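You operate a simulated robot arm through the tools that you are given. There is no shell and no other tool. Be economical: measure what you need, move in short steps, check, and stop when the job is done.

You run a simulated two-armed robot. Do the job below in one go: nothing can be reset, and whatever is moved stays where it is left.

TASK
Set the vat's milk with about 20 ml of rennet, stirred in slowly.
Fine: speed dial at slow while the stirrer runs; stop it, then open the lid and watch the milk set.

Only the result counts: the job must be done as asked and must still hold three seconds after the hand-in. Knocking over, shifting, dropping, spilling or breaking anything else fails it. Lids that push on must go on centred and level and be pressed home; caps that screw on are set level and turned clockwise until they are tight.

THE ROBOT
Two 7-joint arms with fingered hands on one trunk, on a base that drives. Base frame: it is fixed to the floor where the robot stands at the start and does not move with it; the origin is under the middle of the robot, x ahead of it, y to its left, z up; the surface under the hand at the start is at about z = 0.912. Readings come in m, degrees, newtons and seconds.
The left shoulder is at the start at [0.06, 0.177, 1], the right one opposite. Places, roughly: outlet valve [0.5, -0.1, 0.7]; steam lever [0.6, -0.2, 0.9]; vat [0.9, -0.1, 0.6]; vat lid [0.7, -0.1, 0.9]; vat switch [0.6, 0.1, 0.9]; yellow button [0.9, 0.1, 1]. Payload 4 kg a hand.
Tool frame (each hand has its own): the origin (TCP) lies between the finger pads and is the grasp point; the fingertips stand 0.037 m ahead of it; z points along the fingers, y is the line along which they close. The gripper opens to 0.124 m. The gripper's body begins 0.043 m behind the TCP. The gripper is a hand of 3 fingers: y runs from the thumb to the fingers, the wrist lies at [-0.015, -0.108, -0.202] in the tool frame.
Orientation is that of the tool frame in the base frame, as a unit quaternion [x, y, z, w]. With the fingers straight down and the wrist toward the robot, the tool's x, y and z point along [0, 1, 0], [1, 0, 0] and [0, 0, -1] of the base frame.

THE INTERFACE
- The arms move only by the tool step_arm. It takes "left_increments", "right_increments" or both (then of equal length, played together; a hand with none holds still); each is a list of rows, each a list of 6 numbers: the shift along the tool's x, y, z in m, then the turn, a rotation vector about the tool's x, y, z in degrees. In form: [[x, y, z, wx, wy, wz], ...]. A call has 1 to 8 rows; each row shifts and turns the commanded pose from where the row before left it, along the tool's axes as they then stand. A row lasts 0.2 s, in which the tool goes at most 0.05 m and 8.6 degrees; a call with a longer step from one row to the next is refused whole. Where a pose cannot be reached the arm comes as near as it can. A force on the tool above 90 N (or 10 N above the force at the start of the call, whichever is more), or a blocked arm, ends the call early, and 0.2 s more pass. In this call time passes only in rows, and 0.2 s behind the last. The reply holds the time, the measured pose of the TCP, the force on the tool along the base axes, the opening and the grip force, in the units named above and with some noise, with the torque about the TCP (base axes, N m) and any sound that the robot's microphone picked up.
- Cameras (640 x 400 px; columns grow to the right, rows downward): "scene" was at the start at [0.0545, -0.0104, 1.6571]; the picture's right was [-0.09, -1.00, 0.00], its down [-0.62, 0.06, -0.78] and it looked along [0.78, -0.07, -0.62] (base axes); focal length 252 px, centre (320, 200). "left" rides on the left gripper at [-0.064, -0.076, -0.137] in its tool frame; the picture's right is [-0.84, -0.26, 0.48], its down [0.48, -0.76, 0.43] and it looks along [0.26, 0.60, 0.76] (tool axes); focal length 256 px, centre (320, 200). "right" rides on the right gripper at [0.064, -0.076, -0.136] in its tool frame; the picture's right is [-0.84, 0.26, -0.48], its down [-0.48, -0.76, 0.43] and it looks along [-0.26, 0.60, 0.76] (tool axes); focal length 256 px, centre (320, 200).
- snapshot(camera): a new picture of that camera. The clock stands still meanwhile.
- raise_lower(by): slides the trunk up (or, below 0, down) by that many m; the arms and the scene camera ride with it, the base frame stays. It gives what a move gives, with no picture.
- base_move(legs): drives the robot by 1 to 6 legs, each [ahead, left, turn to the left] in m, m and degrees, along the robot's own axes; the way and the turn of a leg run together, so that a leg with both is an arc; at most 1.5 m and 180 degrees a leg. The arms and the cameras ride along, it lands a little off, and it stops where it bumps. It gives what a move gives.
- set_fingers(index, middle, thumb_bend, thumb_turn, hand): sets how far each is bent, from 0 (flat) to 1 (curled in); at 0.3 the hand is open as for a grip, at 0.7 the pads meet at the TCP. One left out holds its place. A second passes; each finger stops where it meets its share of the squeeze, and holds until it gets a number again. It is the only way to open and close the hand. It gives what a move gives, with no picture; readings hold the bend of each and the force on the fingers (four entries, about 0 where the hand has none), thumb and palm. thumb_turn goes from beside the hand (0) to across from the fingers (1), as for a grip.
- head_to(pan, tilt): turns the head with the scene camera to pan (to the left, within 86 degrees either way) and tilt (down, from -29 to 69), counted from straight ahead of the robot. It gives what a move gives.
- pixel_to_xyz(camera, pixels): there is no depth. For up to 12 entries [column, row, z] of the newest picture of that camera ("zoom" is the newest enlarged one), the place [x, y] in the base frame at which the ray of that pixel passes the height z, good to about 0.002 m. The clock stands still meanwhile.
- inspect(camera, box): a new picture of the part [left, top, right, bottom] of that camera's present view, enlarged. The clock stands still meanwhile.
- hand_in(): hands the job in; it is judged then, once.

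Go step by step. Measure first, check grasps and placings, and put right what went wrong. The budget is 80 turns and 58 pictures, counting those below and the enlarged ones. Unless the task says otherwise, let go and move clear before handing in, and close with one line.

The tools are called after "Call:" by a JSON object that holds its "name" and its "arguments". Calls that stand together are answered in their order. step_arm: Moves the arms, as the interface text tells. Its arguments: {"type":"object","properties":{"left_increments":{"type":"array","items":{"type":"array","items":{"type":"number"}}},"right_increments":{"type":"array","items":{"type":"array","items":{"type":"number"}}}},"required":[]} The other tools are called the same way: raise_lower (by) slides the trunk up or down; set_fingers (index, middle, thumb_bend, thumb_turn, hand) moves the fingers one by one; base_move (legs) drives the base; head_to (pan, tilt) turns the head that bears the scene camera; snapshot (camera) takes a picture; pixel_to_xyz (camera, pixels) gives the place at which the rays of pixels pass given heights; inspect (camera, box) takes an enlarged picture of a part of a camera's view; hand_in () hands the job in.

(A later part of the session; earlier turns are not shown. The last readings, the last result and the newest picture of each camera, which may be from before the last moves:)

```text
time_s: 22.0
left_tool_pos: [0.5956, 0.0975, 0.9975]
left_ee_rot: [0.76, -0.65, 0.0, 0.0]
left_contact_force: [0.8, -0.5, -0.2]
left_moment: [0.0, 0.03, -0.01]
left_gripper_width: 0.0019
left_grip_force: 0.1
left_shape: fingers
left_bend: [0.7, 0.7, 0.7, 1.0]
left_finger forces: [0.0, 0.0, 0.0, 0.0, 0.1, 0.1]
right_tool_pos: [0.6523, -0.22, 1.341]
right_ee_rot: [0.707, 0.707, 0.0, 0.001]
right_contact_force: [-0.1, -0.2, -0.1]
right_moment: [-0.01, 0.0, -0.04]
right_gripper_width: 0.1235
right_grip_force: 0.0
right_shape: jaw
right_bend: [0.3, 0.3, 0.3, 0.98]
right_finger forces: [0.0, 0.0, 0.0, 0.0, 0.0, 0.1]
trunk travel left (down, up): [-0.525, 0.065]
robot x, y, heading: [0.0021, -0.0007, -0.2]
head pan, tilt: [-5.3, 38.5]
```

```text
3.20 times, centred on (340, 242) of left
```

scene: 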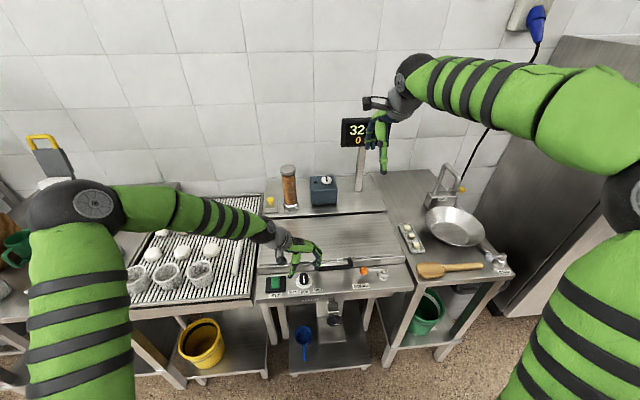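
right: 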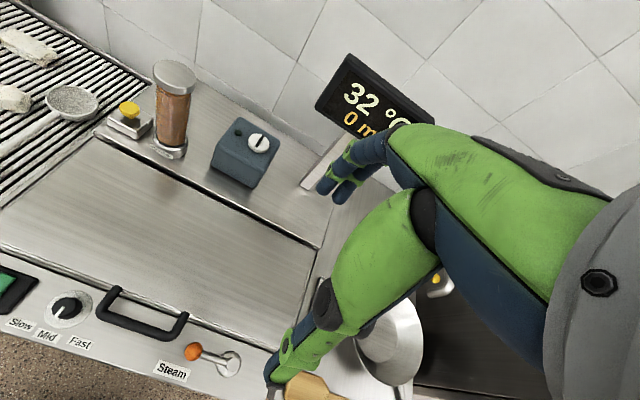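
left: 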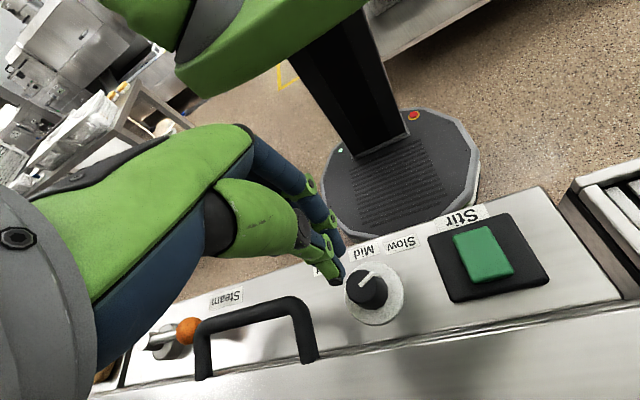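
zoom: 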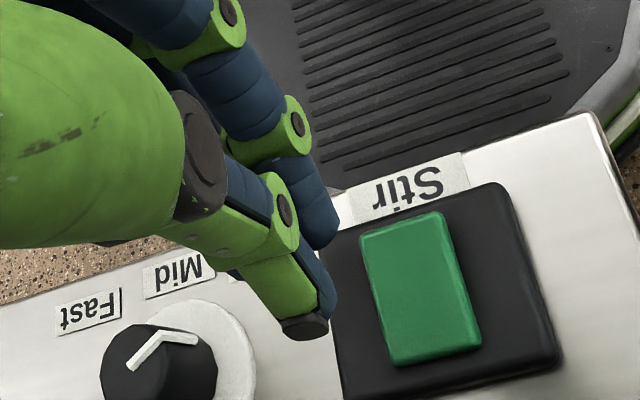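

I need a clear view of the rocker and the display, so I'll move the hand left and up and take scene views.

Call:
{"name": "step_arm", "arguments": {"left_increments": [[-0.045, 0, -0.01, 0, 0, 0], [-0.045, 0, -0.01, 0, 0, 0], [-0.04, -0.02, -0.01, 0, 0, 0]]}}

Call:
{"name": "inspect", "arguments": {"camera": "scene", "box": [258, 265, 298, 290]}}

Call:
{"name": "inspect", "arguments": {"camera": "scene", "box": [230, 110, 430, 235]}}

```text
time_s: 22.8
left_tool_pos: [0.5973, 0.2292, 1.0274]
left_ee_rot: [0.76, -0.649, 0.0, 0.001]
left_contact_force: [-0.5, 0.5, 0.1]
left_moment: [-0.05, -0.03, 0.01]
left_gripper_width: 0.0019
left_grip_force: 0.1
left_shape: fingers
left_bend: [0.7, 0.7, 0.7, 1.0]
left_finger forces: [0.0, 0.1, 0.0, 0.0, 0.1, 0.0]
right_tool_pos: [0.653, -0.2187, 1.3407]
right_ee_rot: [0.707, 0.707, 0.0, 0.0]
right_contact_force: [0.3, 0.8, 0.3]
right_moment: [-0.02, 0.0, -0.01]
right_gripper_width: 0.1235
right_grip_force: 0.0
right_shape: jaw
right_bend: [0.3, 0.3, 0.3, 0.98]
right_finger forces: [0.0, 0.1, 0.0, 0.0, 0.0, 0.0]
trunk travel left (down, up): [-0.525, 0.065]
robot x, y, heading: [-0.0025, 0.0007, 0.3]
head pan, tilt: [-5.3, 38.5]
```

```text
16.00 times, centred on (278, 278) of scene
```

zoom: 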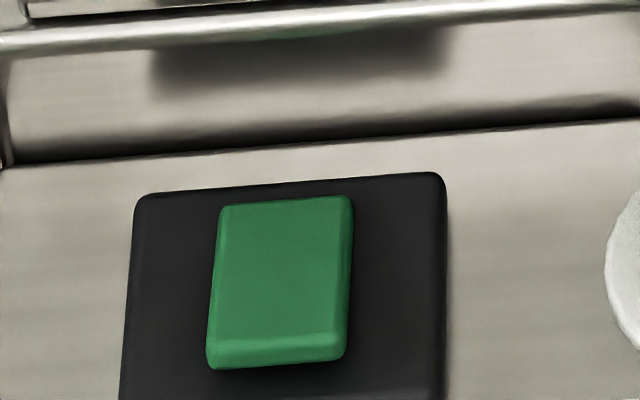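

```text
3.20 times, centred on (330, 172) of scene
```

zoom: 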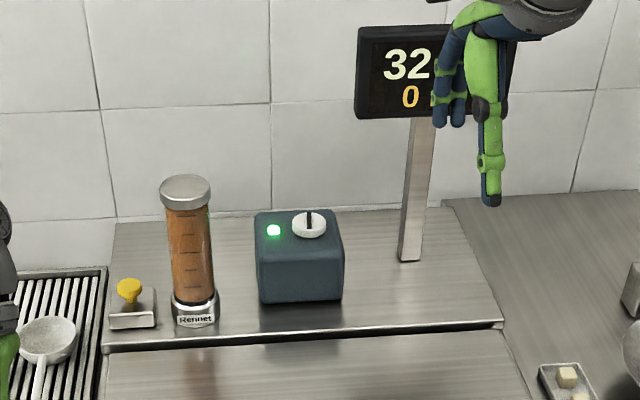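

The rocker flipped and the green lamp on the drive box is lit, so the stirrer runs slow. Next is the dosing button, so I'll measure the rennet tube beside it and lift the left hand while turning it back.

Call:
{"name": "pixel_to_xyz", "arguments": {"camera": "zoom", "pixels": [[195, 318, 0.912], [174, 310, 0.912], [218, 310, 0.912], [162, 190, 1.08], [210, 190, 1.08], [129, 290, 0.966], [118, 290, 0.966], [140, 290, 0.966], [132, 322, 0.912], [108, 328, 0.912], [156, 325, 0.912]]}}

Call:
{"name": "step_arm", "arguments": {"left_increments": [[0, 0, -0.045, 0, 0, 0], [0, 0, -0.045, 0, 0, -8.5], [0, 0, -0.045, 0, 0, -8.5], [0, 0, -0.045, 0, 0, -8.5], [0, 0, 0, 0, 0, -8.5], [0, 0, 0, 0, 0, -8.5], [0, 0, 0, 0, 0, -8.5], [0, 0, 0, 0, 0, -8.5]], "right_increments": [[-0.03, 0, 0, 0, 0, 0], [-0.03, 0, 0, 0, 0, 0], [-0.03, 0, 0, 0, 0, 0], [-0.03, 0, 0, 0, 0, 0], [0, 0, 0, 0, 0, 0], [0, 0, 0, 0, 0, 0], [0, 0, 0, 0, 0, 0], [0, 0, 0, 0, 0, 0]]}}

Call:
{"name": "step_arm", "arguments": {"left_increments": [[0, 0, 0, 0, 0, -8.5], [0, 0, 0, 0, 0, -8.5], [0, 0, 0, 0, 0, -8.5], [0, 0, 0, 0, 0, -8.5], [0, 0, 0, 0, 0, -8.5], [0, 0, 0, 0, 0, -8.5], [0, 0, 0, 0, 0, -8.5], [0, 0, 0, 0, 0, -8.5]]}}

```text
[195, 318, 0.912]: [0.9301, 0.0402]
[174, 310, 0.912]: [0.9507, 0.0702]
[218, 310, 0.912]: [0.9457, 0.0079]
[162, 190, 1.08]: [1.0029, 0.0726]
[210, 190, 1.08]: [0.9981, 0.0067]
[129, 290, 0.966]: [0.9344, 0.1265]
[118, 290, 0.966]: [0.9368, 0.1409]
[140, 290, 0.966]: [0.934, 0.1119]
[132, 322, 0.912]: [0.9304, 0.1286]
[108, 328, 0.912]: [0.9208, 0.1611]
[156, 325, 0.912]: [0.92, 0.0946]
```

```text
time_s: 24.6
left_tool_pos: [0.5952, 0.2289, 1.2088]
left_ee_rot: [0.983, -0.186, 0.0, 0.0]
left_contact_force: [-0.4, 0.2, 0.3]
left_moment: [0.0, 0.04, 0.0]
left_gripper_width: 0.0019
left_grip_force: 0.0
left_shape: fingers
left_bend: [0.7, 0.7, 0.7, 1.0]
left_finger forces: [0.0, 0.1, 0.1, 0.1, 0.0, 0.0]
right_tool_pos: [0.6515, -0.3397, 1.3397]
right_ee_rot: [0.707, 0.707, 0.0, 0.0]
right_contact_force: [-0.2, -0.1, -0.7]
right_moment: [-0.03, 0.0, 0.02]
right_gripper_width: 0.1236
right_grip_force: 0.1
right_shape: jaw
right_bend: [0.3, 0.3, 0.3, 0.98]
right_finger forces: [0.0, 0.0, 0.1, 0.1, 0.1, 0.1]
trunk travel left (down, up): [-0.525, 0.065]
robot x, y, heading: [-0.0001, -0.0002, 0.0]
head pan, tilt: [-5.3, 38.5]
```

```text
time_s: 26.4
left_tool_pos: [0.5965, 0.2282, 1.2094]
left_ee_rot: [0.918, 0.397, 0.0, -0.001]
left_contact_force: [-0.4, 0.0, -0.8]
left_moment: [-0.03, 0.01, 0.01]
left_gripper_width: 0.002
left_grip_force: 0.0
left_shape: fingers
left_bend: [0.7, 0.7, 0.7, 1.0]
left_finger forces: [0.0, 0.0, 0.0, 0.0, 0.1, 0.1]
right_tool_pos: [0.652, -0.3392, 1.3398]
right_ee_rot: [0.707, 0.707, 0.0, 0.0]
right_contact_force: [0.4, -0.6, -0.4]
right_moment: [0.02, -0.02, 0.0]
right_gripper_width: 0.1235
right_grip_force: 0.0
right_shape: jaw
right_bend: [0.3, 0.3, 0.3, 0.98]
right_finger forces: [0.0, 0.0, 0.1, 0.0, 0.0, 0.1]
trunk travel left (down, up): [-0.525, 0.065]
robot x, y, heading: [0.0002, -0.001, -0.1]
head pan, tilt: [-5.3, 38.5]
```

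The button top is at (0.934,0.127,0.966), and the tube spans y 0.007–0.071. I'll finish the turn, lean the hand left 15° for tube clearance, and move above the button.

Call:
{"name": "step_arm", "arguments": {"left_increments": [[0, 0, 0, 0, 0, -8.5], [0, 0, 0, 0, 0, -8.5], [0, 0, 0, 0, 0, -8.5], [0, 0, 0, 0, 0, -8.5], [0, 0, 0, 0, -7.5, 0], [0, 0, 0, 0, -7.5, 0]]}}

Call:
{"name": "step_arm", "arguments": {"left_increments": [[-0.0006, 0.0434, 0.0143, 0, 0, 0], [-0.0006, 0.0434, 0.0143, 0, 0, 0], [-0.0006, 0.0434, 0.0143, 0, 0, 0], [-0.0006, 0.0434, 0.0143, 0, 0, 0], [-0.0006, 0.0434, 0.0143, 0, 0, 0], [-0.0006, 0.0434, 0.0143, 0, 0, 0], [-0.0006, 0.0434, 0.0143, 0, 0, 0], [-0.0006, 0.0434, 0.0143, 0, 0, 0]]}}

Call:
{"name": "snapshot", "arguments": {"camera": "scene"}}

Call:
{"name": "snapshot", "arguments": {"camera": "left"}}

```text
time_s: 27.8
left_tool_pos: [0.5961, 0.2291, 1.2087]
left_ee_rot: [0.757, 0.64, -0.1, 0.085]
left_contact_force: [0.5, 0.0, -0.3]
left_moment: [-0.02, -0.03, -0.03]
left_gripper_width: 0.0021
left_grip_force: 0.0
left_shape: fingers
left_bend: [0.7, 0.7, 0.7, 1.0]
left_finger forces: [0.0, 0.1, 0.0, 0.0, 0.0, 0.0]
right_tool_pos: [0.652, -0.3393, 1.3412]
right_ee_rot: [0.707, 0.707, -0.001, 0.0]
right_contact_force: [0.3, -0.4, 0.3]
right_moment: [0.01, 0.02, -0.01]
right_gripper_width: 0.1237
right_grip_force: 0.0
right_shape: jaw
right_bend: [0.3, 0.3, 0.3, 0.98]
right_finger forces: [0.0, 0.1, 0.0, 0.0, 0.0, 0.0]
trunk travel left (down, up): [-0.525, 0.065]
robot x, y, heading: [-0.0019, 0.003, 0.0]
head pan, tilt: [-5.3, 38.5]
```

```text
time_s: 29.6
left_tool_pos: [0.9182, 0.139, 1.0938]
left_ee_rot: [0.757, 0.64, -0.101, 0.083]
left_contact_force: [-0.3, -0.1, 0.2]
left_moment: [0.0, -0.01, 0.0]
left_gripper_width: 0.0019
left_grip_force: 0.1
left_shape: fingers
left_bend: [0.7, 0.7, 0.7, 1.0]
left_finger forces: [0.0, 0.0, 0.0, 0.1, 0.1, 0.0]
left hand out of reach, approached as far as the arm can: row 8
right_tool_pos: [0.6518, -0.3383, 1.3408]
right_ee_rot: [0.708, 0.706, 0.0, 0.0]
right_contact_force: [0.2, 0.6, 0.8]
right_moment: [-0.02, -0.02, 0.01]
right_gripper_width: 0.1237
right_grip_force: 0.1
right_shape: jaw
right_bend: [0.3, 0.3, 0.3, 0.98]
right_finger forces: [0.0, 0.1, 0.0, 0.1, 0.0, 0.0]
trunk travel left (down, up): [-0.525, 0.065]
robot x, y, heading: [0.002, -0.0001, -0.1]
head pan, tilt: [-5.3, 38.5]
```

```text
27 pictures are left
```

scene: 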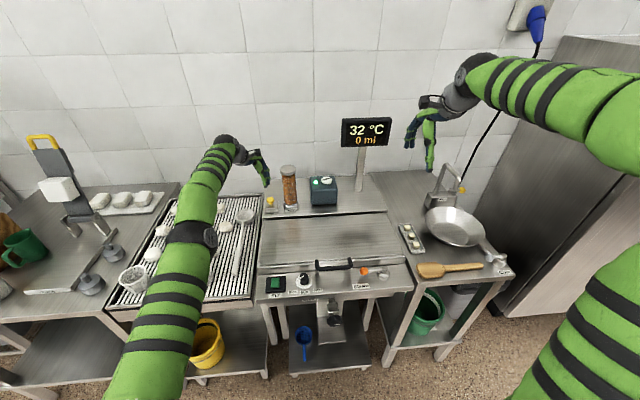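

```text
26 pictures are left
```

left: 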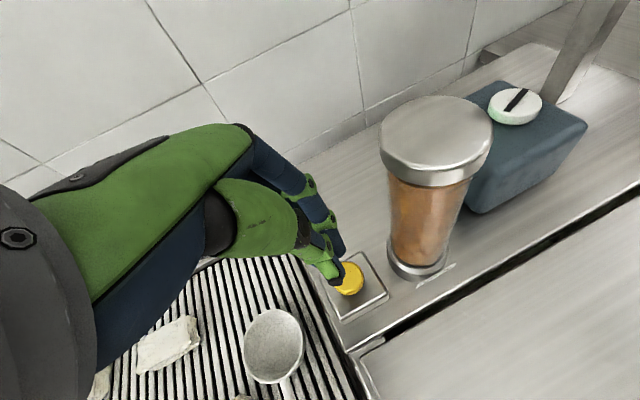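

It's just short of reach (x 0.918 instead of 0.934), but going lower should gain reach. I'll lower 5 cm straight down and see.

Call:
{"name": "step_arm", "arguments": {"left_increments": [[0.0065, 0, 0.0242, 0, 0, 0], [0.0065, 0, 0.0242, 0, 0, 0]]}}

Call:
{"name": "inspect", "arguments": {"camera": "left", "box": [260, 180, 460, 305]}}

```text
time_s: 30.2
left_tool_pos: [0.9199, 0.1392, 1.045]
left_ee_rot: [0.757, 0.641, -0.099, 0.084]
left_contact_force: [0.0, 0.1, 0.1]
left_moment: [0.03, 0.0, -0.01]
left_gripper_width: 0.0017
left_grip_force: 0.1
left_shape: fingers
left_bend: [0.7, 0.7, 0.7, 1.0]
left_finger forces: [0.0, 0.1, 0.0, 0.1, 0.1, 0.1]
right_tool_pos: [0.6518, -0.3388, 1.3412]
right_ee_rot: [0.707, 0.707, 0.0, 0.0]
right_contact_force: [0.6, -0.8, -0.2]
right_moment: [0.02, 0.01, 0.02]
right_gripper_width: 0.1237
right_grip_force: 0.0
right_shape: jaw
right_bend: [0.3, 0.3, 0.3, 0.98]
right_finger forces: [0.0, 0.0, 0.0, 0.1, 0.0, 0.0]
trunk travel left (down, up): [-0.525, 0.065]
robot x, y, heading: [0.0001, -0.0025, -0.2]
head pan, tilt: [-5.3, 38.5]
```

```text
3.20 times, centred on (360, 242) of left
```

zoom: 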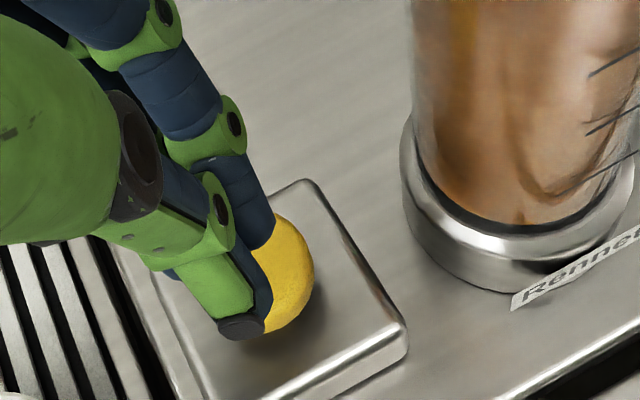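

The tips are slightly short of the button's centre. I'll go 12 mm further ahead and lower to just above it.

Call:
{"name": "step_arm", "arguments": {"left_increments": [[0, 0.012, 0, 0, 0, 0], [0.0065, 0, 0.0242, 0, 0, 0]]}}

```text
time_s: 30.8
left_tool_pos: [0.9223, 0.1392, 1.0183]
left_ee_rot: [0.756, 0.641, -0.1, 0.084]
left_contact_force: [-0.4, -0.4, 0.2]
left_moment: [-0.02, 0.01, 0.0]
left_gripper_width: 0.0018
left_grip_force: 0.0
left_shape: fingers
left_bend: [0.7, 0.7, 0.7, 1.0]
left_finger forces: [0.1, 0.0, 0.0, 0.0, 0.0, 0.1]
left hand out of reach, approached as far as the arm can: row 1
right_tool_pos: [0.6526, -0.3381, 1.3387]
right_ee_rot: [0.707, 0.707, 0.0, 0.001]
right_contact_force: [0.1, 0.1, -0.6]
right_moment: [-0.01, -0.03, -0.02]
right_gripper_width: 0.1238
right_grip_force: 0.0
right_shape: jaw
right_bend: [0.3, 0.3, 0.3, 0.98]
right_finger forces: [0.0, 0.1, 0.0, 0.0, 0.0, 0.0]
trunk travel left (down, up): [-0.525, 0.065]
robot x, y, heading: [-0.0023, 0.0005, 0.1]
head pan, tilt: [-5.3, 38.5]
```

The arm is at its limit at x≈0.922, but the tip still overlaps the button (x 0.920–0.948). I'll lower to contact in small steps.

Call:
{"name": "step_arm", "arguments": {"left_increments": [[0.0026, 0.002, 0.0097, 0, 0, 0], [0.0013, 0.002, 0.0048, 0, 0, 0]]}}

Call:
{"name": "inspect", "arguments": {"camera": "left", "box": [260, 180, 460, 305]}}

```text
time_s: 31.4
left_tool_pos: [0.9266, 0.1367, 1.0059]
left_ee_rot: [0.757, 0.641, -0.099, 0.085]
left_contact_force: [-1.0, 0.1, 5.5]
left_moment: [-0.02, 0.03, -0.01]
left_gripper_width: 0.0022
left_grip_force: 2.7
left_shape: fingers
left_bend: [0.7, 0.71, 0.7, 1.0]
left_finger forces: [0.0, 4.4, 0.1, 0.1, 1.3, 0.0]
right_tool_pos: [0.6503, -0.3391, 1.3395]
right_ee_rot: [0.707, 0.707, 0.0, 0.0]
right_contact_force: [0.2, 0.7, 0.5]
right_moment: [0.01, 0.0, -0.02]
right_gripper_width: 0.1239
right_grip_force: 0.0
right_shape: jaw
right_bend: [0.3, 0.3, 0.3, 0.98]
right_finger forces: [0.0, 0.0, 0.0, 0.0, 0.1, 0.0]
trunk travel left (down, up): [-0.525, 0.065]
robot x, y, heading: [0.0007, -0.0006, 0.1]
head pan, tilt: [-5.3, 38.5]
```

```text
3.20 times, centred on (360, 242) of left
```

zoom: 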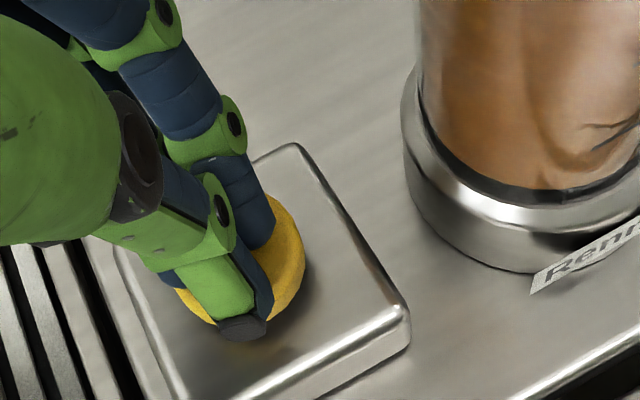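

The tips are on the button at 5.5 N. I'll give a short press of 5 mm and release, then read the display.

Call:
{"name": "step_arm", "arguments": {"left_increments": [[0.0013, 0, 0.0048, 0, 0, 0], [-0.0021, 0, -0.0077, 0, 0, 0]]}}

Call:
{"name": "inspect", "arguments": {"camera": "scene", "box": [330, 110, 402, 155]}}

```text
time_s: 32.0
left_tool_pos: [0.9247, 0.1378, 1.0076]
left_ee_rot: [0.756, 0.641, -0.1, 0.083]
left_contact_force: [-0.3, -1.0, 4.5]
left_moment: [-0.04, -0.01, -0.03]
left_gripper_width: 0.0018
left_grip_force: 2.5
left_shape: fingers
left_bend: [0.7, 0.71, 0.7, 1.0]
left_finger forces: [0.0, 3.7, 0.0, 0.0, 0.8, 0.0]
right_tool_pos: [0.6512, -0.3385, 1.3404]
right_ee_rot: [0.707, 0.707, 0.0, 0.0]
right_contact_force: [0.1, -1.3, 0.4]
right_moment: [0.02, 0.0, -0.02]
right_gripper_width: 0.1238
right_grip_force: 0.0
right_shape: jaw
right_bend: [0.3, 0.3, 0.3, 0.98]
right_finger forces: [0.1, 0.0, 0.0, 0.1, 0.0, 0.0]
trunk travel left (down, up): [-0.525, 0.065]
robot x, y, heading: [0.0036, -0.0016, 0.1]
head pan, tilt: [-5.3, 38.5]
```

```text
8.89 times, centred on (366, 132) of scene
```

zoom: 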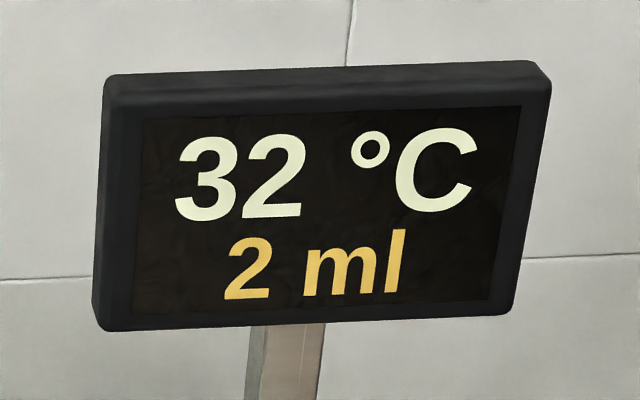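

2 ml has gone in. I'll press again, hold about 0.4 s, lift clear, and read, to learn the rate.

Call:
{"name": "step_arm", "arguments": {"left_increments": [[0.0018, 0, 0.0067, 0, 0, 0], [0, 0, 0, 0, 0, 0], [0, 0, 0, 0, 0, 0], [-0.0031, 0, -0.0116, 0, 0, 0]]}}

Call:
{"name": "inspect", "arguments": {"camera": "scene", "box": [330, 110, 402, 155]}}

```text
time_s: 33.0
left_tool_pos: [0.9255, 0.1381, 1.0111]
left_ee_rot: [0.756, 0.641, -0.1, 0.082]
left_contact_force: [0.6, 1.0, 3.6]
left_moment: [0.01, 0.03, -0.02]
left_gripper_width: 0.0014
left_grip_force: 1.3
left_shape: fingers
left_bend: [0.7, 0.71, 0.7, 1.0]
left_finger forces: [0.1, 2.3, 0.0, 0.0, 0.3, 0.0]
right_tool_pos: [0.6511, -0.3398, 1.3406]
right_ee_rot: [0.707, 0.707, -0.001, 0.0]
right_contact_force: [0.4, -0.7, 0.4]
right_moment: [-0.01, 0.0, 0.03]
right_gripper_width: 0.1235
right_grip_force: 0.1
right_shape: jaw
right_bend: [0.3, 0.3, 0.3, 0.98]
right_finger forces: [0.0, 0.0, 0.0, 0.0, 0.1, 0.1]
trunk travel left (down, up): [-0.525, 0.065]
robot x, y, heading: [-0.0002, -0.0011, 0.2]
head pan, tilt: [-5.3, 38.5]
```

```text
8.89 times, centred on (366, 132) of scene
```

zoom: 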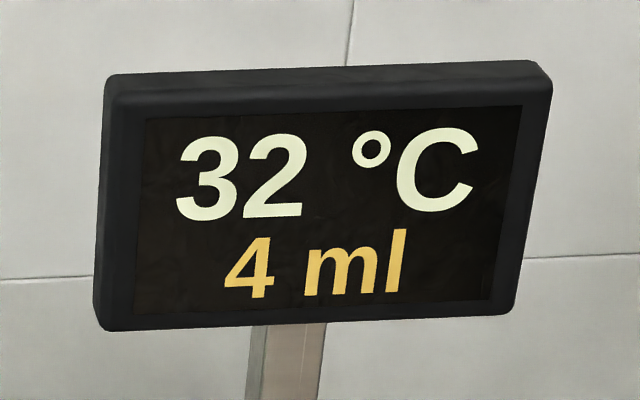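

4 ml now, so it's either 2 ml per press or about 3 ml/s. I'll do two distinct quick presses and read.

Call:
{"name": "step_arm", "arguments": {"left_increments": [[0.0026, 0, 0.0097, 0, 0, 0], [-0.0026, 0, -0.0097, 0, 0, 0], [0, 0, 0, 0, 0, 0], [0.0026, 0, 0.0097, 0, 0, 0], [-0.0026, 0, -0.0097, 0, 0, 0]]}}

Call:
{"name": "inspect", "arguments": {"camera": "scene", "box": [330, 110, 402, 155]}}

```text
time_s: 34.2
left_tool_pos: [0.9257, 0.1366, 1.0129]
left_ee_rot: [0.756, 0.641, -0.1, 0.084]
left_contact_force: [0.8, 1.1, 1.6]
left_moment: [0.04, 0.0, -0.04]
left_gripper_width: 0.0018
left_grip_force: 0.5
left_shape: fingers
left_bend: [0.7, 0.7, 0.7, 1.0]
left_finger forces: [0.0, 1.3, 0.0, 0.0, 0.1, 0.0]
right_tool_pos: [0.6513, -0.3383, 1.3421]
right_ee_rot: [0.707, 0.707, -0.001, 0.0]
right_contact_force: [-0.2, 0.2, -0.3]
right_moment: [0.04, 0.04, 0.01]
right_gripper_width: 0.1238
right_grip_force: 0.0
right_shape: jaw
right_bend: [0.3, 0.3, 0.3, 0.98]
right_finger forces: [0.0, 0.0, 0.0, 0.0, 0.1, 0.0]
trunk travel left (down, up): [-0.525, 0.065]
robot x, y, heading: [-0.0005, -0.0039, 0.1]
head pan, tilt: [-5.3, 38.5]
```

```text
8.89 times, centred on (366, 132) of scene
```

zoom: 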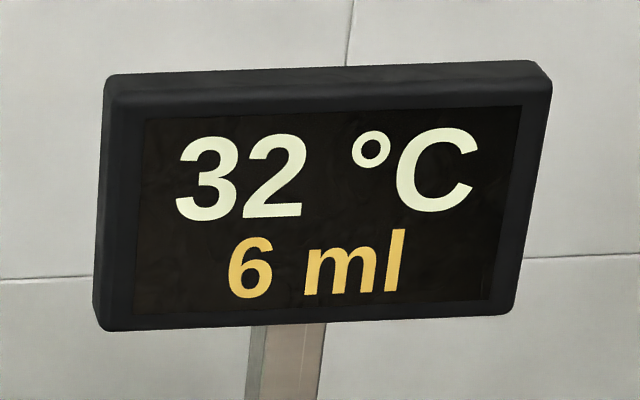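

6 ml, so it's 2 ml per press and one of the two didn't register. I'll make two deeper presses with a longer release.

Call:
{"name": "step_arm", "arguments": {"left_increments": [[0.0034, 0, 0.0126, 0, 0, 0], [0, 0, 0, 0, 0, 0], [-0.0039, 0, -0.0145, 0, 0, 0], [0, 0, 0, 0, 0, 0], [0.0039, 0, 0.0145, 0, 0, 0], [0, 0, 0, 0, 0, 0], [-0.0039, 0, -0.0145, 0, 0, 0], [0, 0, 0, 0, 0, 0]]}}

Call:
{"name": "inspect", "arguments": {"camera": "scene", "box": [330, 110, 402, 155]}}

```text
time_s: 36.0
left_tool_pos: [0.9257, 0.1369, 1.0144]
left_ee_rot: [0.756, 0.641, -0.101, 0.084]
left_contact_force: [-0.7, 0.8, 1.7]
left_moment: [0.02, 0.03, -0.02]
left_gripper_width: 0.0017
left_grip_force: 0.8
left_shape: fingers
left_bend: [0.7, 0.7, 0.7, 1.0]
left_finger forces: [0.1, 1.1, 0.0, 0.0, 0.1, 0.0]
right_tool_pos: [0.6512, -0.3396, 1.3395]
right_ee_rot: [0.708, 0.707, 0.0, 0.0]
right_contact_force: [0.2, 0.2, 0.6]
right_moment: [0.0, 0.0, 0.02]
right_gripper_width: 0.1238
right_grip_force: 0.1
right_shape: jaw
right_bend: [0.3, 0.3, 0.3, 0.98]
right_finger forces: [0.1, 0.0, 0.1, 0.1, 0.1, 0.0]
trunk travel left (down, up): [-0.525, 0.065]
robot x, y, heading: [-0.0002, 0.0014, -0.2]
head pan, tilt: [-5.3, 38.5]
```

```text
8.89 times, centred on (366, 132) of scene
```

zoom: 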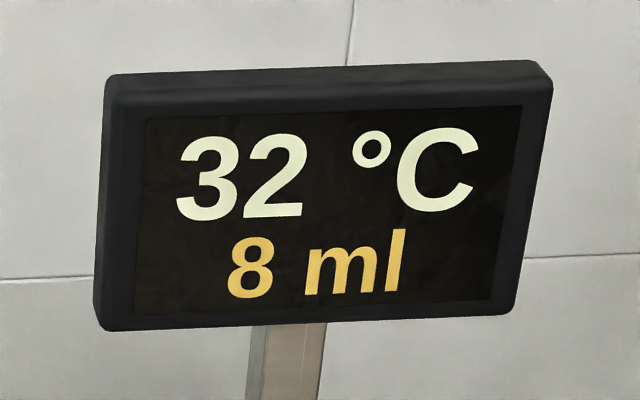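

Still +2, so the button likely needs a fuller release, as it's still touched at 1.7 N. I'll lift further between the presses.

Call:
{"name": "step_arm", "arguments": {"left_increments": [[-0.0026, 0, -0.0097, 0, 0, 0], [0.0052, 0, 0.0194, 0, 0, 0], [0, 0, 0, 0, 0, 0], [-0.0052, 0, -0.0194, 0, 0, 0], [0, 0, 0, 0, 0, 0], [0.0052, 0, 0.0194, 0, 0, 0], [0, 0, 0, 0, 0, 0], [-0.0052, 0, -0.0194, 0, 0, 0]]}}

Call:
{"name": "inspect", "arguments": {"camera": "scene", "box": [330, 110, 402, 155]}}

```text
time_s: 37.8
left_tool_pos: [0.9248, 0.1363, 1.024]
left_ee_rot: [0.757, 0.641, -0.1, 0.083]
left_contact_force: [-0.3, -0.4, 0.0]
left_moment: [0.02, -0.01, 0.03]
left_gripper_width: 0.0016
left_grip_force: 0.1
left_shape: fingers
left_bend: [0.7, 0.7, 0.7, 1.0]
left_finger forces: [0.1, 0.0, 0.1, 0.0, 0.1, 0.0]
right_tool_pos: [0.6511, -0.3389, 1.3404]
right_ee_rot: [0.707, 0.708, 0.0, 0.0]
right_contact_force: [0.2, 0.3, 0.6]
right_moment: [0.03, -0.02, 0.02]
right_gripper_width: 0.1239
right_grip_force: 0.0
right_shape: jaw
right_bend: [0.3, 0.3, 0.3, 0.98]
right_finger forces: [0.0, 0.0, 0.1, 0.0, 0.0, 0.0]
trunk travel left (down, up): [-0.525, 0.065]
robot x, y, heading: [0.0001, 0.0014, 0.1]
head pan, tilt: [-5.3, 38.5]
```

```text
8.89 times, centred on (366, 132) of scene
```

zoom: 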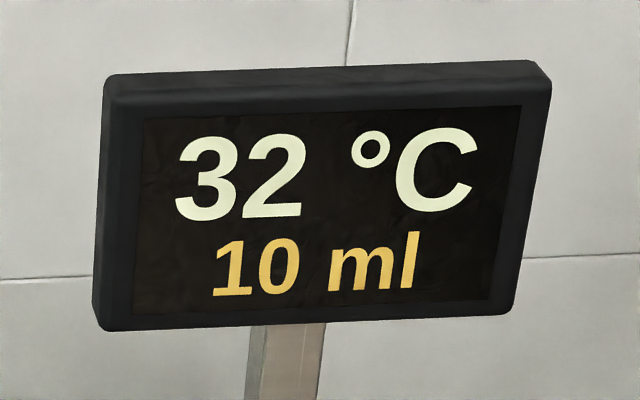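

Again +2, so it seems to need about a second between doses. I'll do three single, well-spaced presses (expecting 16 ml) and read.

Call:
{"name": "step_arm", "arguments": {"left_increments": [[0, 0, 0, 0, 0, 0], [0.0052, 0, 0.0194, 0, 0, 0], [0, 0, 0, 0, 0, 0], [-0.0052, 0, -0.0194, 0, 0, 0], [0, 0, 0, 0, 0, 0], [0, 0, 0, 0, 0, 0]]}}

Call:
{"name": "step_arm", "arguments": {"left_increments": [[0, 0, 0, 0, 0, 0], [0.0052, 0, 0.0194, 0, 0, 0], [0, 0, 0, 0, 0, 0], [-0.0052, 0, -0.0194, 0, 0, 0], [0, 0, 0, 0, 0, 0], [0, 0, 0, 0, 0, 0]]}}

Call:
{"name": "step_arm", "arguments": {"left_increments": [[0, 0, 0, 0, 0, 0], [0.0052, 0, 0.0194, 0, 0, 0], [0, 0, 0, 0, 0, 0], [-0.0052, 0, -0.0194, 0, 0, 0], [0, 0, 0, 0, 0, 0], [0, 0, 0, 0, 0, 0]]}}

Call:
{"name": "inspect", "arguments": {"camera": "scene", "box": [330, 110, 402, 155]}}

```text
time_s: 39.2
left_tool_pos: [0.9252, 0.1365, 1.0257]
left_ee_rot: [0.757, 0.64, -0.1, 0.085]
left_contact_force: [-0.5, 0.1, 0.0]
left_moment: [-0.02, -0.03, 0.01]
left_gripper_width: 0.0019
left_grip_force: 0.1
left_shape: fingers
left_bend: [0.7, 0.7, 0.7, 1.0]
left_finger forces: [0.0, 0.0, 0.0, 0.1, 0.0, 0.1]
right_tool_pos: [0.6509, -0.3393, 1.3404]
right_ee_rot: [0.707, 0.707, -0.001, 0.0]
right_contact_force: [0.6, -0.3, -0.9]
right_moment: [-0.01, 0.03, -0.02]
right_gripper_width: 0.1238
right_grip_force: 0.1
right_shape: jaw
right_bend: [0.3, 0.3, 0.3, 0.98]
right_finger forces: [0.1, 0.1, 0.1, 0.0, 0.0, 0.0]
trunk travel left (down, up): [-0.525, 0.065]
robot x, y, heading: [-0.0016, -0.0025, -0.1]
head pan, tilt: [-5.3, 38.5]
```

```text
time_s: 40.6
left_tool_pos: [0.9254, 0.1367, 1.0241]
left_ee_rot: [0.757, 0.641, -0.099, 0.084]
left_contact_force: [0.7, -0.4, -0.4]
left_moment: [-0.01, 0.0, 0.0]
left_gripper_width: 0.0016
left_grip_force: 0.1
left_shape: fingers
left_bend: [0.7, 0.7, 0.7, 1.0]
left_finger forces: [0.0, 0.0, 0.0, 0.0, 0.1, 0.0]
right_tool_pos: [0.6508, -0.3391, 1.341]
right_ee_rot: [0.707, 0.707, 0.001, 0.0]
right_contact_force: [-0.4, 0.0, -0.6]
right_moment: [-0.01, -0.02, 0.01]
right_gripper_width: 0.1238
right_grip_force: 0.1
right_shape: jaw
right_bend: [0.3, 0.3, 0.3, 0.98]
right_finger forces: [0.1, 0.0, 0.1, 0.0, 0.1, 0.0]
trunk travel left (down, up): [-0.525, 0.065]
robot x, y, heading: [0.0004, -0.0024, 0.0]
head pan, tilt: [-5.3, 38.5]
```

```text
time_s: 42.0
left_tool_pos: [0.9256, 0.137, 1.0241]
left_ee_rot: [0.757, 0.64, -0.099, 0.084]
left_contact_force: [-0.4, 0.7, -0.6]
left_moment: [-0.03, -0.02, -0.01]
left_gripper_width: 0.0017
left_grip_force: 0.1
left_shape: fingers
left_bend: [0.7, 0.7, 0.7, 1.0]
left_finger forces: [0.0, 0.0, 0.0, 0.0, 0.0, 0.0]
right_tool_pos: [0.6513, -0.3391, 1.3409]
right_ee_rot: [0.707, 0.707, 0.0, 0.0]
right_contact_force: [-0.3, 0.0, 0.3]
right_moment: [-0.02, 0.01, 0.04]
right_gripper_width: 0.1237
right_grip_force: 0.1
right_shape: jaw
right_bend: [0.3, 0.3, 0.3, 0.98]
right_finger forces: [0.0, 0.1, 0.0, 0.1, 0.0, 0.0]
trunk travel left (down, up): [-0.525, 0.065]
robot x, y, heading: [-0.0016, -0.0008, -0.2]
head pan, tilt: [-5.3, 38.5]
```

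```text
8.89 times, centred on (366, 132) of scene
```

zoom: 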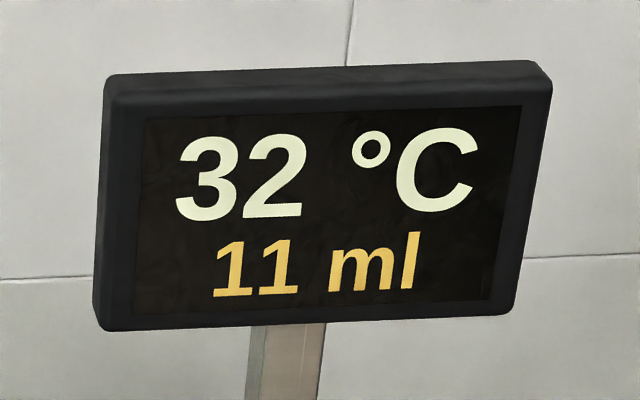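

11 ml, so it flows continuously while pressed deep enough, and those presses were shallow. I'll press deeper and hold 0.8 s, then read the rate.

Call:
{"name": "step_arm", "arguments": {"left_increments": [[0.0065, 0, 0.0242, 0, 0, 0], [0, 0, 0, 0, 0, 0], [0, 0, 0, 0, 0, 0], [0, 0, 0, 0, 0, 0], [0, 0, 0, 0, 0, 0], [-0.0065, 0, -0.0242, 0, 0, 0]]}}

Call:
{"name": "inspect", "arguments": {"camera": "scene", "box": [330, 110, 402, 155]}}

```text
time_s: 43.4
left_tool_pos: [0.9243, 0.1349, 1.0223]
left_ee_rot: [0.757, 0.64, -0.101, 0.082]
left_contact_force: [-0.4, 0.6, -0.1]
left_moment: [0.0, -0.02, 0.01]
left_gripper_width: 0.0015
left_grip_force: 0.0
left_shape: fingers
left_bend: [0.7, 0.7, 0.7, 1.0]
left_finger forces: [0.1, 0.0, 0.0, 0.1, 0.0, 0.1]
right_tool_pos: [0.6518, -0.3386, 1.3406]
right_ee_rot: [0.707, 0.707, 0.001, 0.0]
right_contact_force: [0.5, -0.2, 0.0]
right_moment: [0.01, 0.0, 0.01]
right_gripper_width: 0.1237
right_grip_force: 0.2
right_shape: jaw
right_bend: [0.3, 0.3, 0.3, 0.98]
right_finger forces: [0.0, 0.0, 0.1, 0.0, 0.1, 0.0]
trunk travel left (down, up): [-0.525, 0.065]
robot x, y, heading: [0.0012, 0.0011, 0.2]
head pan, tilt: [-5.3, 38.5]
```

```text
8.89 times, centred on (366, 132) of scene
```

zoom: 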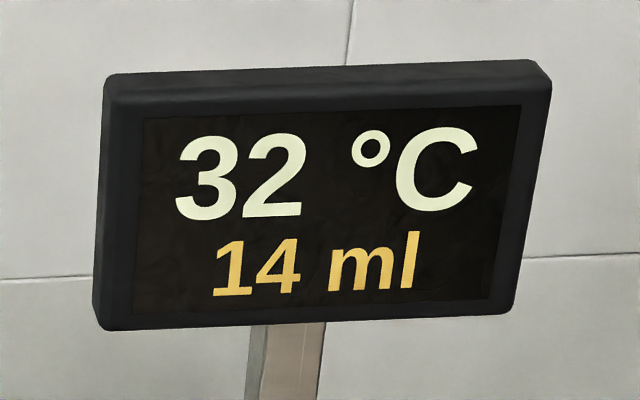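

+3 ml for that press. Two more of the same should give about 20 ml.

Call:
{"name": "step_arm", "arguments": {"left_increments": [[0.0065, 0, 0.0242, 0, 0, 0], [0, 0, 0, 0, 0, 0], [0, 0, 0, 0, 0, 0], [0, 0, 0, 0, 0, 0], [0, 0, 0, 0, 0, 0], [-0.0065, 0, -0.0242, 0, 0, 0]]}}

Call:
{"name": "inspect", "arguments": {"camera": "scene", "box": [330, 110, 402, 155]}}

```text
time_s: 44.8
left_tool_pos: [0.9255, 0.1383, 1.022]
left_ee_rot: [0.757, 0.641, -0.1, 0.082]
left_contact_force: [0.5, 0.0, -0.2]
left_moment: [0.0, -0.01, 0.0]
left_gripper_width: 0.0015
left_grip_force: 0.0
left_shape: fingers
left_bend: [0.7, 0.7, 0.7, 1.0]
left_finger forces: [0.0, 0.1, 0.0, 0.0, 0.0, 0.0]
right_tool_pos: [0.6505, -0.3385, 1.3398]
right_ee_rot: [0.707, 0.707, 0.0, 0.0]
right_contact_force: [0.0, 0.6, 0.9]
right_moment: [0.04, 0.0, 0.02]
right_gripper_width: 0.1237
right_grip_force: 0.0
right_shape: jaw
right_bend: [0.3, 0.3, 0.3, 0.98]
right_finger forces: [0.0, 0.0, 0.0, 0.1, 0.0, 0.1]
trunk travel left (down, up): [-0.525, 0.065]
robot x, y, heading: [-0.0011, 0.0011, -0.1]
head pan, tilt: [-5.3, 38.5]
```

```text
8.89 times, centred on (366, 132) of scene
```

zoom: 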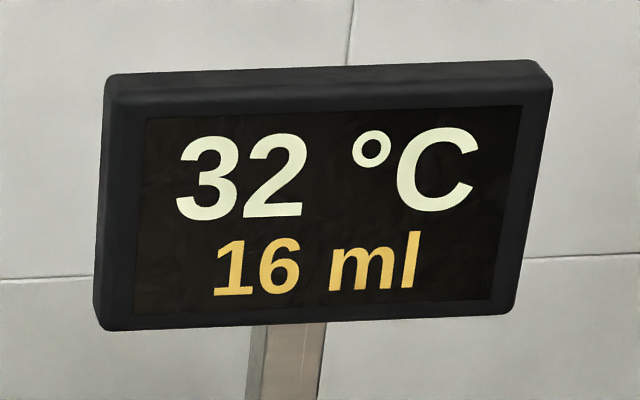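

16 ml. I'll hold about 1.4 s, which should give about 20.

Call:
{"name": "step_arm", "arguments": {"left_increments": [[0.0065, 0, 0.0242, 0, 0, 0], [0, 0, 0, 0, 0, 0], [0, 0, 0, 0, 0, 0], [0, 0, 0, 0, 0, 0], [0, 0, 0, 0, 0, 0], [0, 0, 0, 0, 0, 0], [0, 0, 0, 0, 0, 0], [-0.0065, 0, -0.0242, 0, 0, 0]]}}

Call:
{"name": "inspect", "arguments": {"camera": "scene", "box": [330, 110, 402, 155]}}

```text
time_s: 46.6
left_tool_pos: [0.924, 0.1389, 1.0209]
left_ee_rot: [0.757, 0.64, -0.101, 0.082]
left_contact_force: [-0.1, -0.7, 0.2]
left_moment: [0.0, 0.0, 0.0]
left_gripper_width: 0.0014
left_grip_force: 0.1
left_shape: fingers
left_bend: [0.7, 0.7, 0.7, 1.0]
left_finger forces: [0.0, 0.0, 0.0, 0.0, 0.1, 0.0]
right_tool_pos: [0.6512, -0.3386, 1.3404]
right_ee_rot: [0.707, 0.707, -0.001, 0.0]
right_contact_force: [0.1, -1.3, 0.4]
right_moment: [0.01, 0.0, 0.02]
right_gripper_width: 0.1237
right_grip_force: 0.1
right_shape: jaw
right_bend: [0.3, 0.3, 0.3, 0.98]
right_finger forces: [0.1, 0.0, 0.0, 0.1, 0.0, 0.1]
trunk travel left (down, up): [-0.525, 0.065]
robot x, y, heading: [-0.0013, -0.0017, 0.1]
head pan, tilt: [-5.3, 38.5]
```

```text
8.89 times, centred on (366, 132) of scene
```

zoom: 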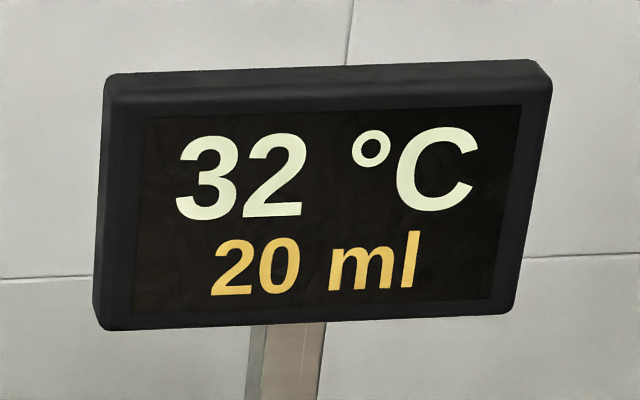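

Exactly 20 ml. I'll lift clear and retreat to the switch side while the stirrer keeps mixing.

Call:
{"name": "step_arm", "arguments": {"left_increments": [[-0.0104, 0, -0.0386, 0, 0, 0], [-0.0104, 0, -0.0386, 0, 0, 0], [0, -0.043, 0, 0, 0, 0], [0, -0.043, 0, 0, 0, 0], [0, -0.043, 0, 0, 0, 0], [0, -0.043, 0, 0, 0, 0], [0, -0.043, 0, 0, 0, 0], [0, -0.043, 0, 0, 0, 0]]}}

Call:
{"name": "step_arm", "arguments": {"left_increments": [[0, -0.043, 0, 0, 0, 0], [0, -0.043, 0, 0, 0, 0], [0, 0, 0, 0, 7.5, 0], [0, 0, 0, 0, 7.5, 0]]}}

```text
time_s: 48.4
left_tool_pos: [0.6581, 0.1808, 1.1037]
left_ee_rot: [0.756, 0.641, -0.099, 0.084]
left_contact_force: [-0.3, -0.3, -0.3]
left_moment: [-0.05, -0.03, 0.0]
left_gripper_width: 0.0017
left_grip_force: 0.0
left_shape: fingers
left_bend: [0.7, 0.7, 0.7, 1.0]
left_finger forces: [0.0, 0.0, 0.0, 0.0, 0.1, 0.1]
left hand out of reach, approached as far as the arm can: row 1, 2
right_tool_pos: [0.6501, -0.3388, 1.3406]
right_ee_rot: [0.707, 0.707, -0.001, 0.0]
right_contact_force: [0.3, 1.2, 0.5]
right_moment: [0.04, 0.02, 0.01]
right_gripper_width: 0.1236
right_grip_force: 0.1
right_shape: jaw
right_bend: [0.3, 0.3, 0.3, 0.98]
right_finger forces: [0.0, 0.0, 0.0, 0.0, 0.0, 0.0]
trunk travel left (down, up): [-0.525, 0.065]
robot x, y, heading: [0.003, -0.0018, -0.1]
head pan, tilt: [-5.3, 38.5]
```

```text
time_s: 49.4
left_tool_pos: [0.5746, 0.198, 1.1015]
left_ee_rot: [0.761, 0.648, -0.001, -0.001]
left_contact_force: [0.1, -6.7, 2.9]
left_moment: [0.55, -0.02, 0.12]
left_gripper_width: 0.0018
left_grip_force: 0.0
left_shape: fingers
left_bend: [0.7, 0.7, 0.7, 1.0]
left_finger forces: [0.1, 0.0, 0.0, 0.1, 0.1, 0.0]
right_tool_pos: [0.6514, -0.3377, 1.3402]
right_ee_rot: [0.707, 0.707, -0.001, 0.0]
right_contact_force: [-0.3, 1.1, 0.2]
right_moment: [-0.06, 0.03, -0.02]
right_gripper_width: 0.1238
right_grip_force: 0.0
right_shape: jaw
right_bend: [0.3, 0.3, 0.3, 0.98]
right_finger forces: [0.0, 0.1, 0.0, 0.1, 0.0, 0.0]
trunk travel left (down, up): [-0.525, 0.065]
robot x, y, heading: [0.001, -0.0018, 0.1]
head pan, tilt: [-5.3, 38.5]
```

There is an unexpected ~7 N on the arm, so I'll take a look before going on.

Call:
{"name": "snapshot", "arguments": {"camera": "scene"}}

```text
14 pictures are left
```

scene: 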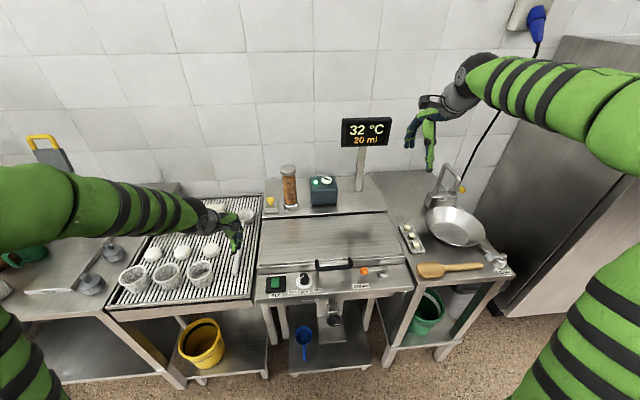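

The elbow has swung out to the left. I'll move the hand right toward the switch, which should relieve it, and check the force.

Call:
{"name": "step_arm", "arguments": {"left_increments": [[-0.033, 0, 0, 0, 0, 0], [-0.033, 0, 0, 0, 0, 0], [-0.032, 0, 0, 0, 0, 0]]}}

```text
time_s: 50.2
left_tool_pos: [0.5575, 0.0985, 1.1027]
left_ee_rot: [0.763, 0.647, 0.001, 0.001]
left_contact_force: [0.6, 0.3, -0.5]
left_moment: [-0.01, 0.0, -0.02]
left_gripper_width: 0.002
left_grip_force: 0.0
left_shape: fingers
left_bend: [0.7, 0.7, 0.7, 1.0]
left_finger forces: [0.1, 0.1, 0.1, 0.1, 0.0, 0.0]
right_tool_pos: [0.6507, -0.3391, 1.3403]
right_ee_rot: [0.708, 0.706, 0.0, 0.0]
right_contact_force: [-0.8, -0.4, 0.4]
right_moment: [-0.02, 0.01, -0.01]
right_gripper_width: 0.1234
right_grip_force: 0.0
right_shape: jaw
right_bend: [0.3, 0.3, 0.3, 0.98]
right_finger forces: [0.0, 0.0, 0.0, 0.1, 0.0, 0.1]
trunk travel left (down, up): [-0.525, 0.065]
robot x, y, heading: [0.0007, 0.0001, 0.1]
head pan, tilt: [-5.3, 38.5]
```

Clear now. I'll lower onto the rocker's near end and press to stop, given that 20 ml has been stirred in.

Call:
{"name": "step_arm", "arguments": {"left_increments": [[0, 0.003, 0.04, 0, 0, 0], [0, 0, 0.04, 0, 0, 0], [0, 0, 0.04, 0, 0, 0], [0, 0, 0.04, 0, 0, 0], [0, 0, 0.02, 0, 0, 0], [0, 0, 0.005, 0, 0, 0], [0, 0, 0.004, 0, 0, 0]]}}

Call:
{"name": "step_arm", "arguments": {"left_increments": [[0, 0, 0.003, 0, 0, 0], [0, 0, 0.003, 0, 0, 0]]}}

```text
time_s: 51.8
left_tool_pos: [0.561, 0.0966, 0.9146]
left_ee_rot: [0.763, 0.646, 0.001, 0.001]
left_contact_force: [0.5, 0.2, 3.7]
left_moment: [-0.04, -0.04, -0.02]
left_gripper_width: 0.0013
left_grip_force: 1.7
left_shape: fingers
left_bend: [0.7, 0.7, 0.7, 1.0]
left_finger forces: [3.6, 0.2, 0.1, 0.0, 0.0, 0.0]
right_tool_pos: [0.6513, -0.3387, 1.3412]
right_ee_rot: [0.707, 0.707, 0.0, -0.001]
right_contact_force: [-0.2, -1.1, 0.1]
right_moment: [0.02, 0.01, -0.03]
right_gripper_width: 0.1235
right_grip_force: 0.0
right_shape: jaw
right_bend: [0.3, 0.3, 0.3, 0.98]
right_finger forces: [0.0, 0.1, 0.1, 0.0, 0.1, 0.0]
trunk travel left (down, up): [-0.525, 0.065]
robot x, y, heading: [-0.0004, -0.0006, -0.0]
head pan, tilt: [-5.3, 38.5]
```

```text
time_s: 52.4
left_tool_pos: [0.5628, 0.0953, 0.912]
left_ee_rot: [0.763, 0.647, 0.002, 0.004]
left_contact_force: [4.2, 0.4, 34.7]
left_moment: [0.04, -0.29, 0.01]
left_gripper_width: 0.0002
left_grip_force: 18.6
left_shape: fingers
left_bend: [0.71, 0.71, 0.7, 1.0]
left_finger forces: [21.5, 9.2, 0.0, 0.0, 6.2, 0.0]
right_tool_pos: [0.6493, -0.339, 1.3413]
right_ee_rot: [0.707, 0.707, 0.001, 0.0]
right_contact_force: [0.2, 0.0, 0.7]
right_moment: [-0.01, -0.03, 0.02]
right_gripper_width: 0.1238
right_grip_force: 0.1
right_shape: jaw
right_bend: [0.3, 0.3, 0.3, 0.98]
right_finger forces: [0.1, 0.0, 0.0, 0.0, 0.0, 0.0]
trunk travel left (down, up): [-0.525, 0.065]
robot x, y, heading: [0.0013, 0.0027, 0.3]
head pan, tilt: [-5.3, 38.5]
```

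I'll lift and check the drive box lamp and the rocker.

Call:
{"name": "step_arm", "arguments": {"left_increments": [[0, 0, -0.04, 0, 0, 0], [0, 0, -0.04, 0, 0, 0], [0, 0, -0.04, 0, 0, 0], [0, 0, -0.04, 0, 0, 0], [0.04, 0, -0.03, 0, 0, 0], [0.04, 0, -0.03, 0, 0, 0]]}}

Call:
{"name": "inspect", "arguments": {"camera": "scene", "box": [240, 150, 400, 300]}}

```text
time_s: 53.8
left_tool_pos: [0.5728, 0.1762, 1.1282]
left_ee_rot: [0.764, 0.646, -0.001, 0.0]
left_contact_force: [0.2, 0.2, -0.4]
left_moment: [-0.02, 0.03, 0.02]
left_gripper_width: 0.002
left_grip_force: 0.0
left_shape: fingers
left_bend: [0.7, 0.7, 0.7, 1.0]
left_finger forces: [0.0, 0.1, 0.0, 0.0, 0.0, 0.1]
right_tool_pos: [0.6516, -0.3389, 1.3409]
right_ee_rot: [0.707, 0.707, 0.0, -0.001]
right_contact_force: [-1.2, -0.4, 0.4]
right_moment: [-0.03, 0.04, -0.03]
right_gripper_width: 0.1237
right_grip_force: 0.0
right_shape: jaw
right_bend: [0.3, 0.3, 0.3, 0.98]
right_finger forces: [0.1, 0.0, 0.0, 0.0, 0.0, 0.0]
trunk travel left (down, up): [-0.525, 0.065]
robot x, y, heading: [0.0029, -0.0003, -0.0]
head pan, tilt: [-5.3, 38.5]
```

```text
2.67 times, centred on (320, 225) of scene
```

zoom: 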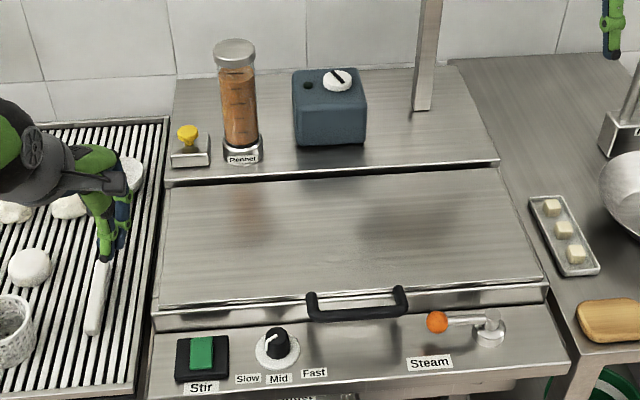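

The lamp is off and the rocker is back, so the stirrer has stopped. Now the lid: I'll pitch the right hand forward so the thumb can go under the handle bar, and measure the hinge line.

Call:
{"name": "pixel_to_xyz", "arguments": {"camera": "zoom", "pixels": [[320, 178, 0.912], [350, 292, 0.912], [355, 303, 0.925], [312, 306, 0.925], [402, 300, 0.925], [340, 165, 0.912]]}}

Call:
{"name": "step_arm", "arguments": {"right_increments": [[0, 0, 0, -7.5, 0, 0], [0, 0, 0, -7.5, 0, 0], [0, 0, 0, -7.5, 0, 0], [0, 0, 0, -7.5, 0, 0], [0, 0, 0, -7.5, 0, 0], [0, 0, 0, -7.5, 0, 0]]}}

Call:
{"name": "set_fingers", "arguments": {"hand": "right", "index": 0.45, "middle": 0.45, "thumb_bend": 0.45, "thumb_turn": 1.0}}

Call:
{"name": "base_move", "arguments": {"legs": [[-0.12, 0, 0]]}}

```text
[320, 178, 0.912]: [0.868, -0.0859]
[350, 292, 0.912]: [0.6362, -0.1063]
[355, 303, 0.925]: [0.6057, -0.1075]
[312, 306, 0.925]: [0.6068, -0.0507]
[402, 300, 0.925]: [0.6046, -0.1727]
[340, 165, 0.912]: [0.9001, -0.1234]
```

```text
time_s: 55.2
left_tool_pos: [0.5729, 0.1759, 1.1279]
left_ee_rot: [0.763, 0.646, 0.0, -0.001]
left_contact_force: [-0.2, 0.3, 0.6]
left_moment: [0.04, 0.0, 0.01]
left_gripper_width: 0.0018
left_grip_force: 0.0
left_shape: fingers
left_bend: [0.7, 0.7, 0.7, 1.0]
left_finger forces: [0.0, 0.0, 0.0, 0.1, 0.0, 0.0]
right_tool_pos: [0.6522, -0.3499, 1.3375]
right_ee_rot: [0.689, 0.662, 0.199, 0.218]
right_contact_force: [0.1, 0.1, 0.2]
right_moment: [0.0, 0.0, -0.01]
right_gripper_width: 0.1238
right_grip_force: 0.1
right_shape: jaw
right_bend: [0.3, 0.3, 0.3, 0.98]
right_finger forces: [0.0, 0.1, 0.1, 0.1, 0.0, 0.1]
right hand out of reach, approached as far as the arm can: row 5, 6
trunk travel left (down, up): [-0.525, 0.065]
robot x, y, heading: [-0.0003, -0.0005, 0.1]
head pan, tilt: [-5.3, 38.5]
```

```text
time_s: 56.2
left_tool_pos: [0.5749, 0.1768, 1.1294]
left_ee_rot: [0.763, 0.646, 0.0, 0.0]
left_contact_force: [0.6, 0.2, -0.3]
left_moment: [0.0, -0.05, 0.03]
left_gripper_width: 0.0017
left_grip_force: 0.1
left_shape: fingers
left_bend: [0.7, 0.7, 0.7, 1.0]
left_finger forces: [0.0, 0.1, 0.0, 0.1, 0.0, 0.1]
right_tool_pos: [0.6532, -0.3509, 1.3384]
right_ee_rot: [0.689, 0.661, 0.198, 0.22]
right_contact_force: [-0.9, -1.2, -1.1]
right_moment: [0.01, -0.01, 0.04]
right_gripper_width: 0.0781
right_grip_force: 0.0
right_shape: fingers
right_bend: [0.45, 0.45, 0.45, 0.99]
right_finger forces: [0.1, 0.0, 0.1, 0.0, 0.0, 0.1]
trunk travel left (down, up): [-0.525, 0.065]
robot x, y, heading: [0.0038, -0.0003, 0.0]
head pan, tilt: [-5.3, 38.5]
```

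```text
time_s: 57.4
left_tool_pos: [0.4537, 0.1774, 1.1282]
left_ee_rot: [0.763, 0.646, 0.0, 0.001]
left_contact_force: [-0.9, 0.0, 1.2]
left_moment: [-0.02, -0.02, -0.01]
left_gripper_width: 0.0019
left_grip_force: 0.1
left_shape: fingers
left_bend: [0.7, 0.7, 0.7, 1.0]
left_finger forces: [0.1, 0.1, 0.1, 0.0, 0.1, 0.0]
right_tool_pos: [0.5331, -0.3494, 1.3398]
right_ee_rot: [0.689, 0.661, 0.198, 0.221]
right_contact_force: [-0.5, -0.2, 1.2]
right_moment: [0.02, 0.0, 0.02]
right_gripper_width: 0.0776
right_grip_force: 0.1
right_shape: fingers
right_bend: [0.45, 0.45, 0.45, 0.99]
right_finger forces: [0.0, 0.0, 0.0, 0.0, 0.0, 0.1]
trunk travel left (down, up): [-0.525, 0.065]
robot x, y, heading: [-0.1202, -0.0006, 0.1]
head pan, tilt: [-5.3, 38.5]
```

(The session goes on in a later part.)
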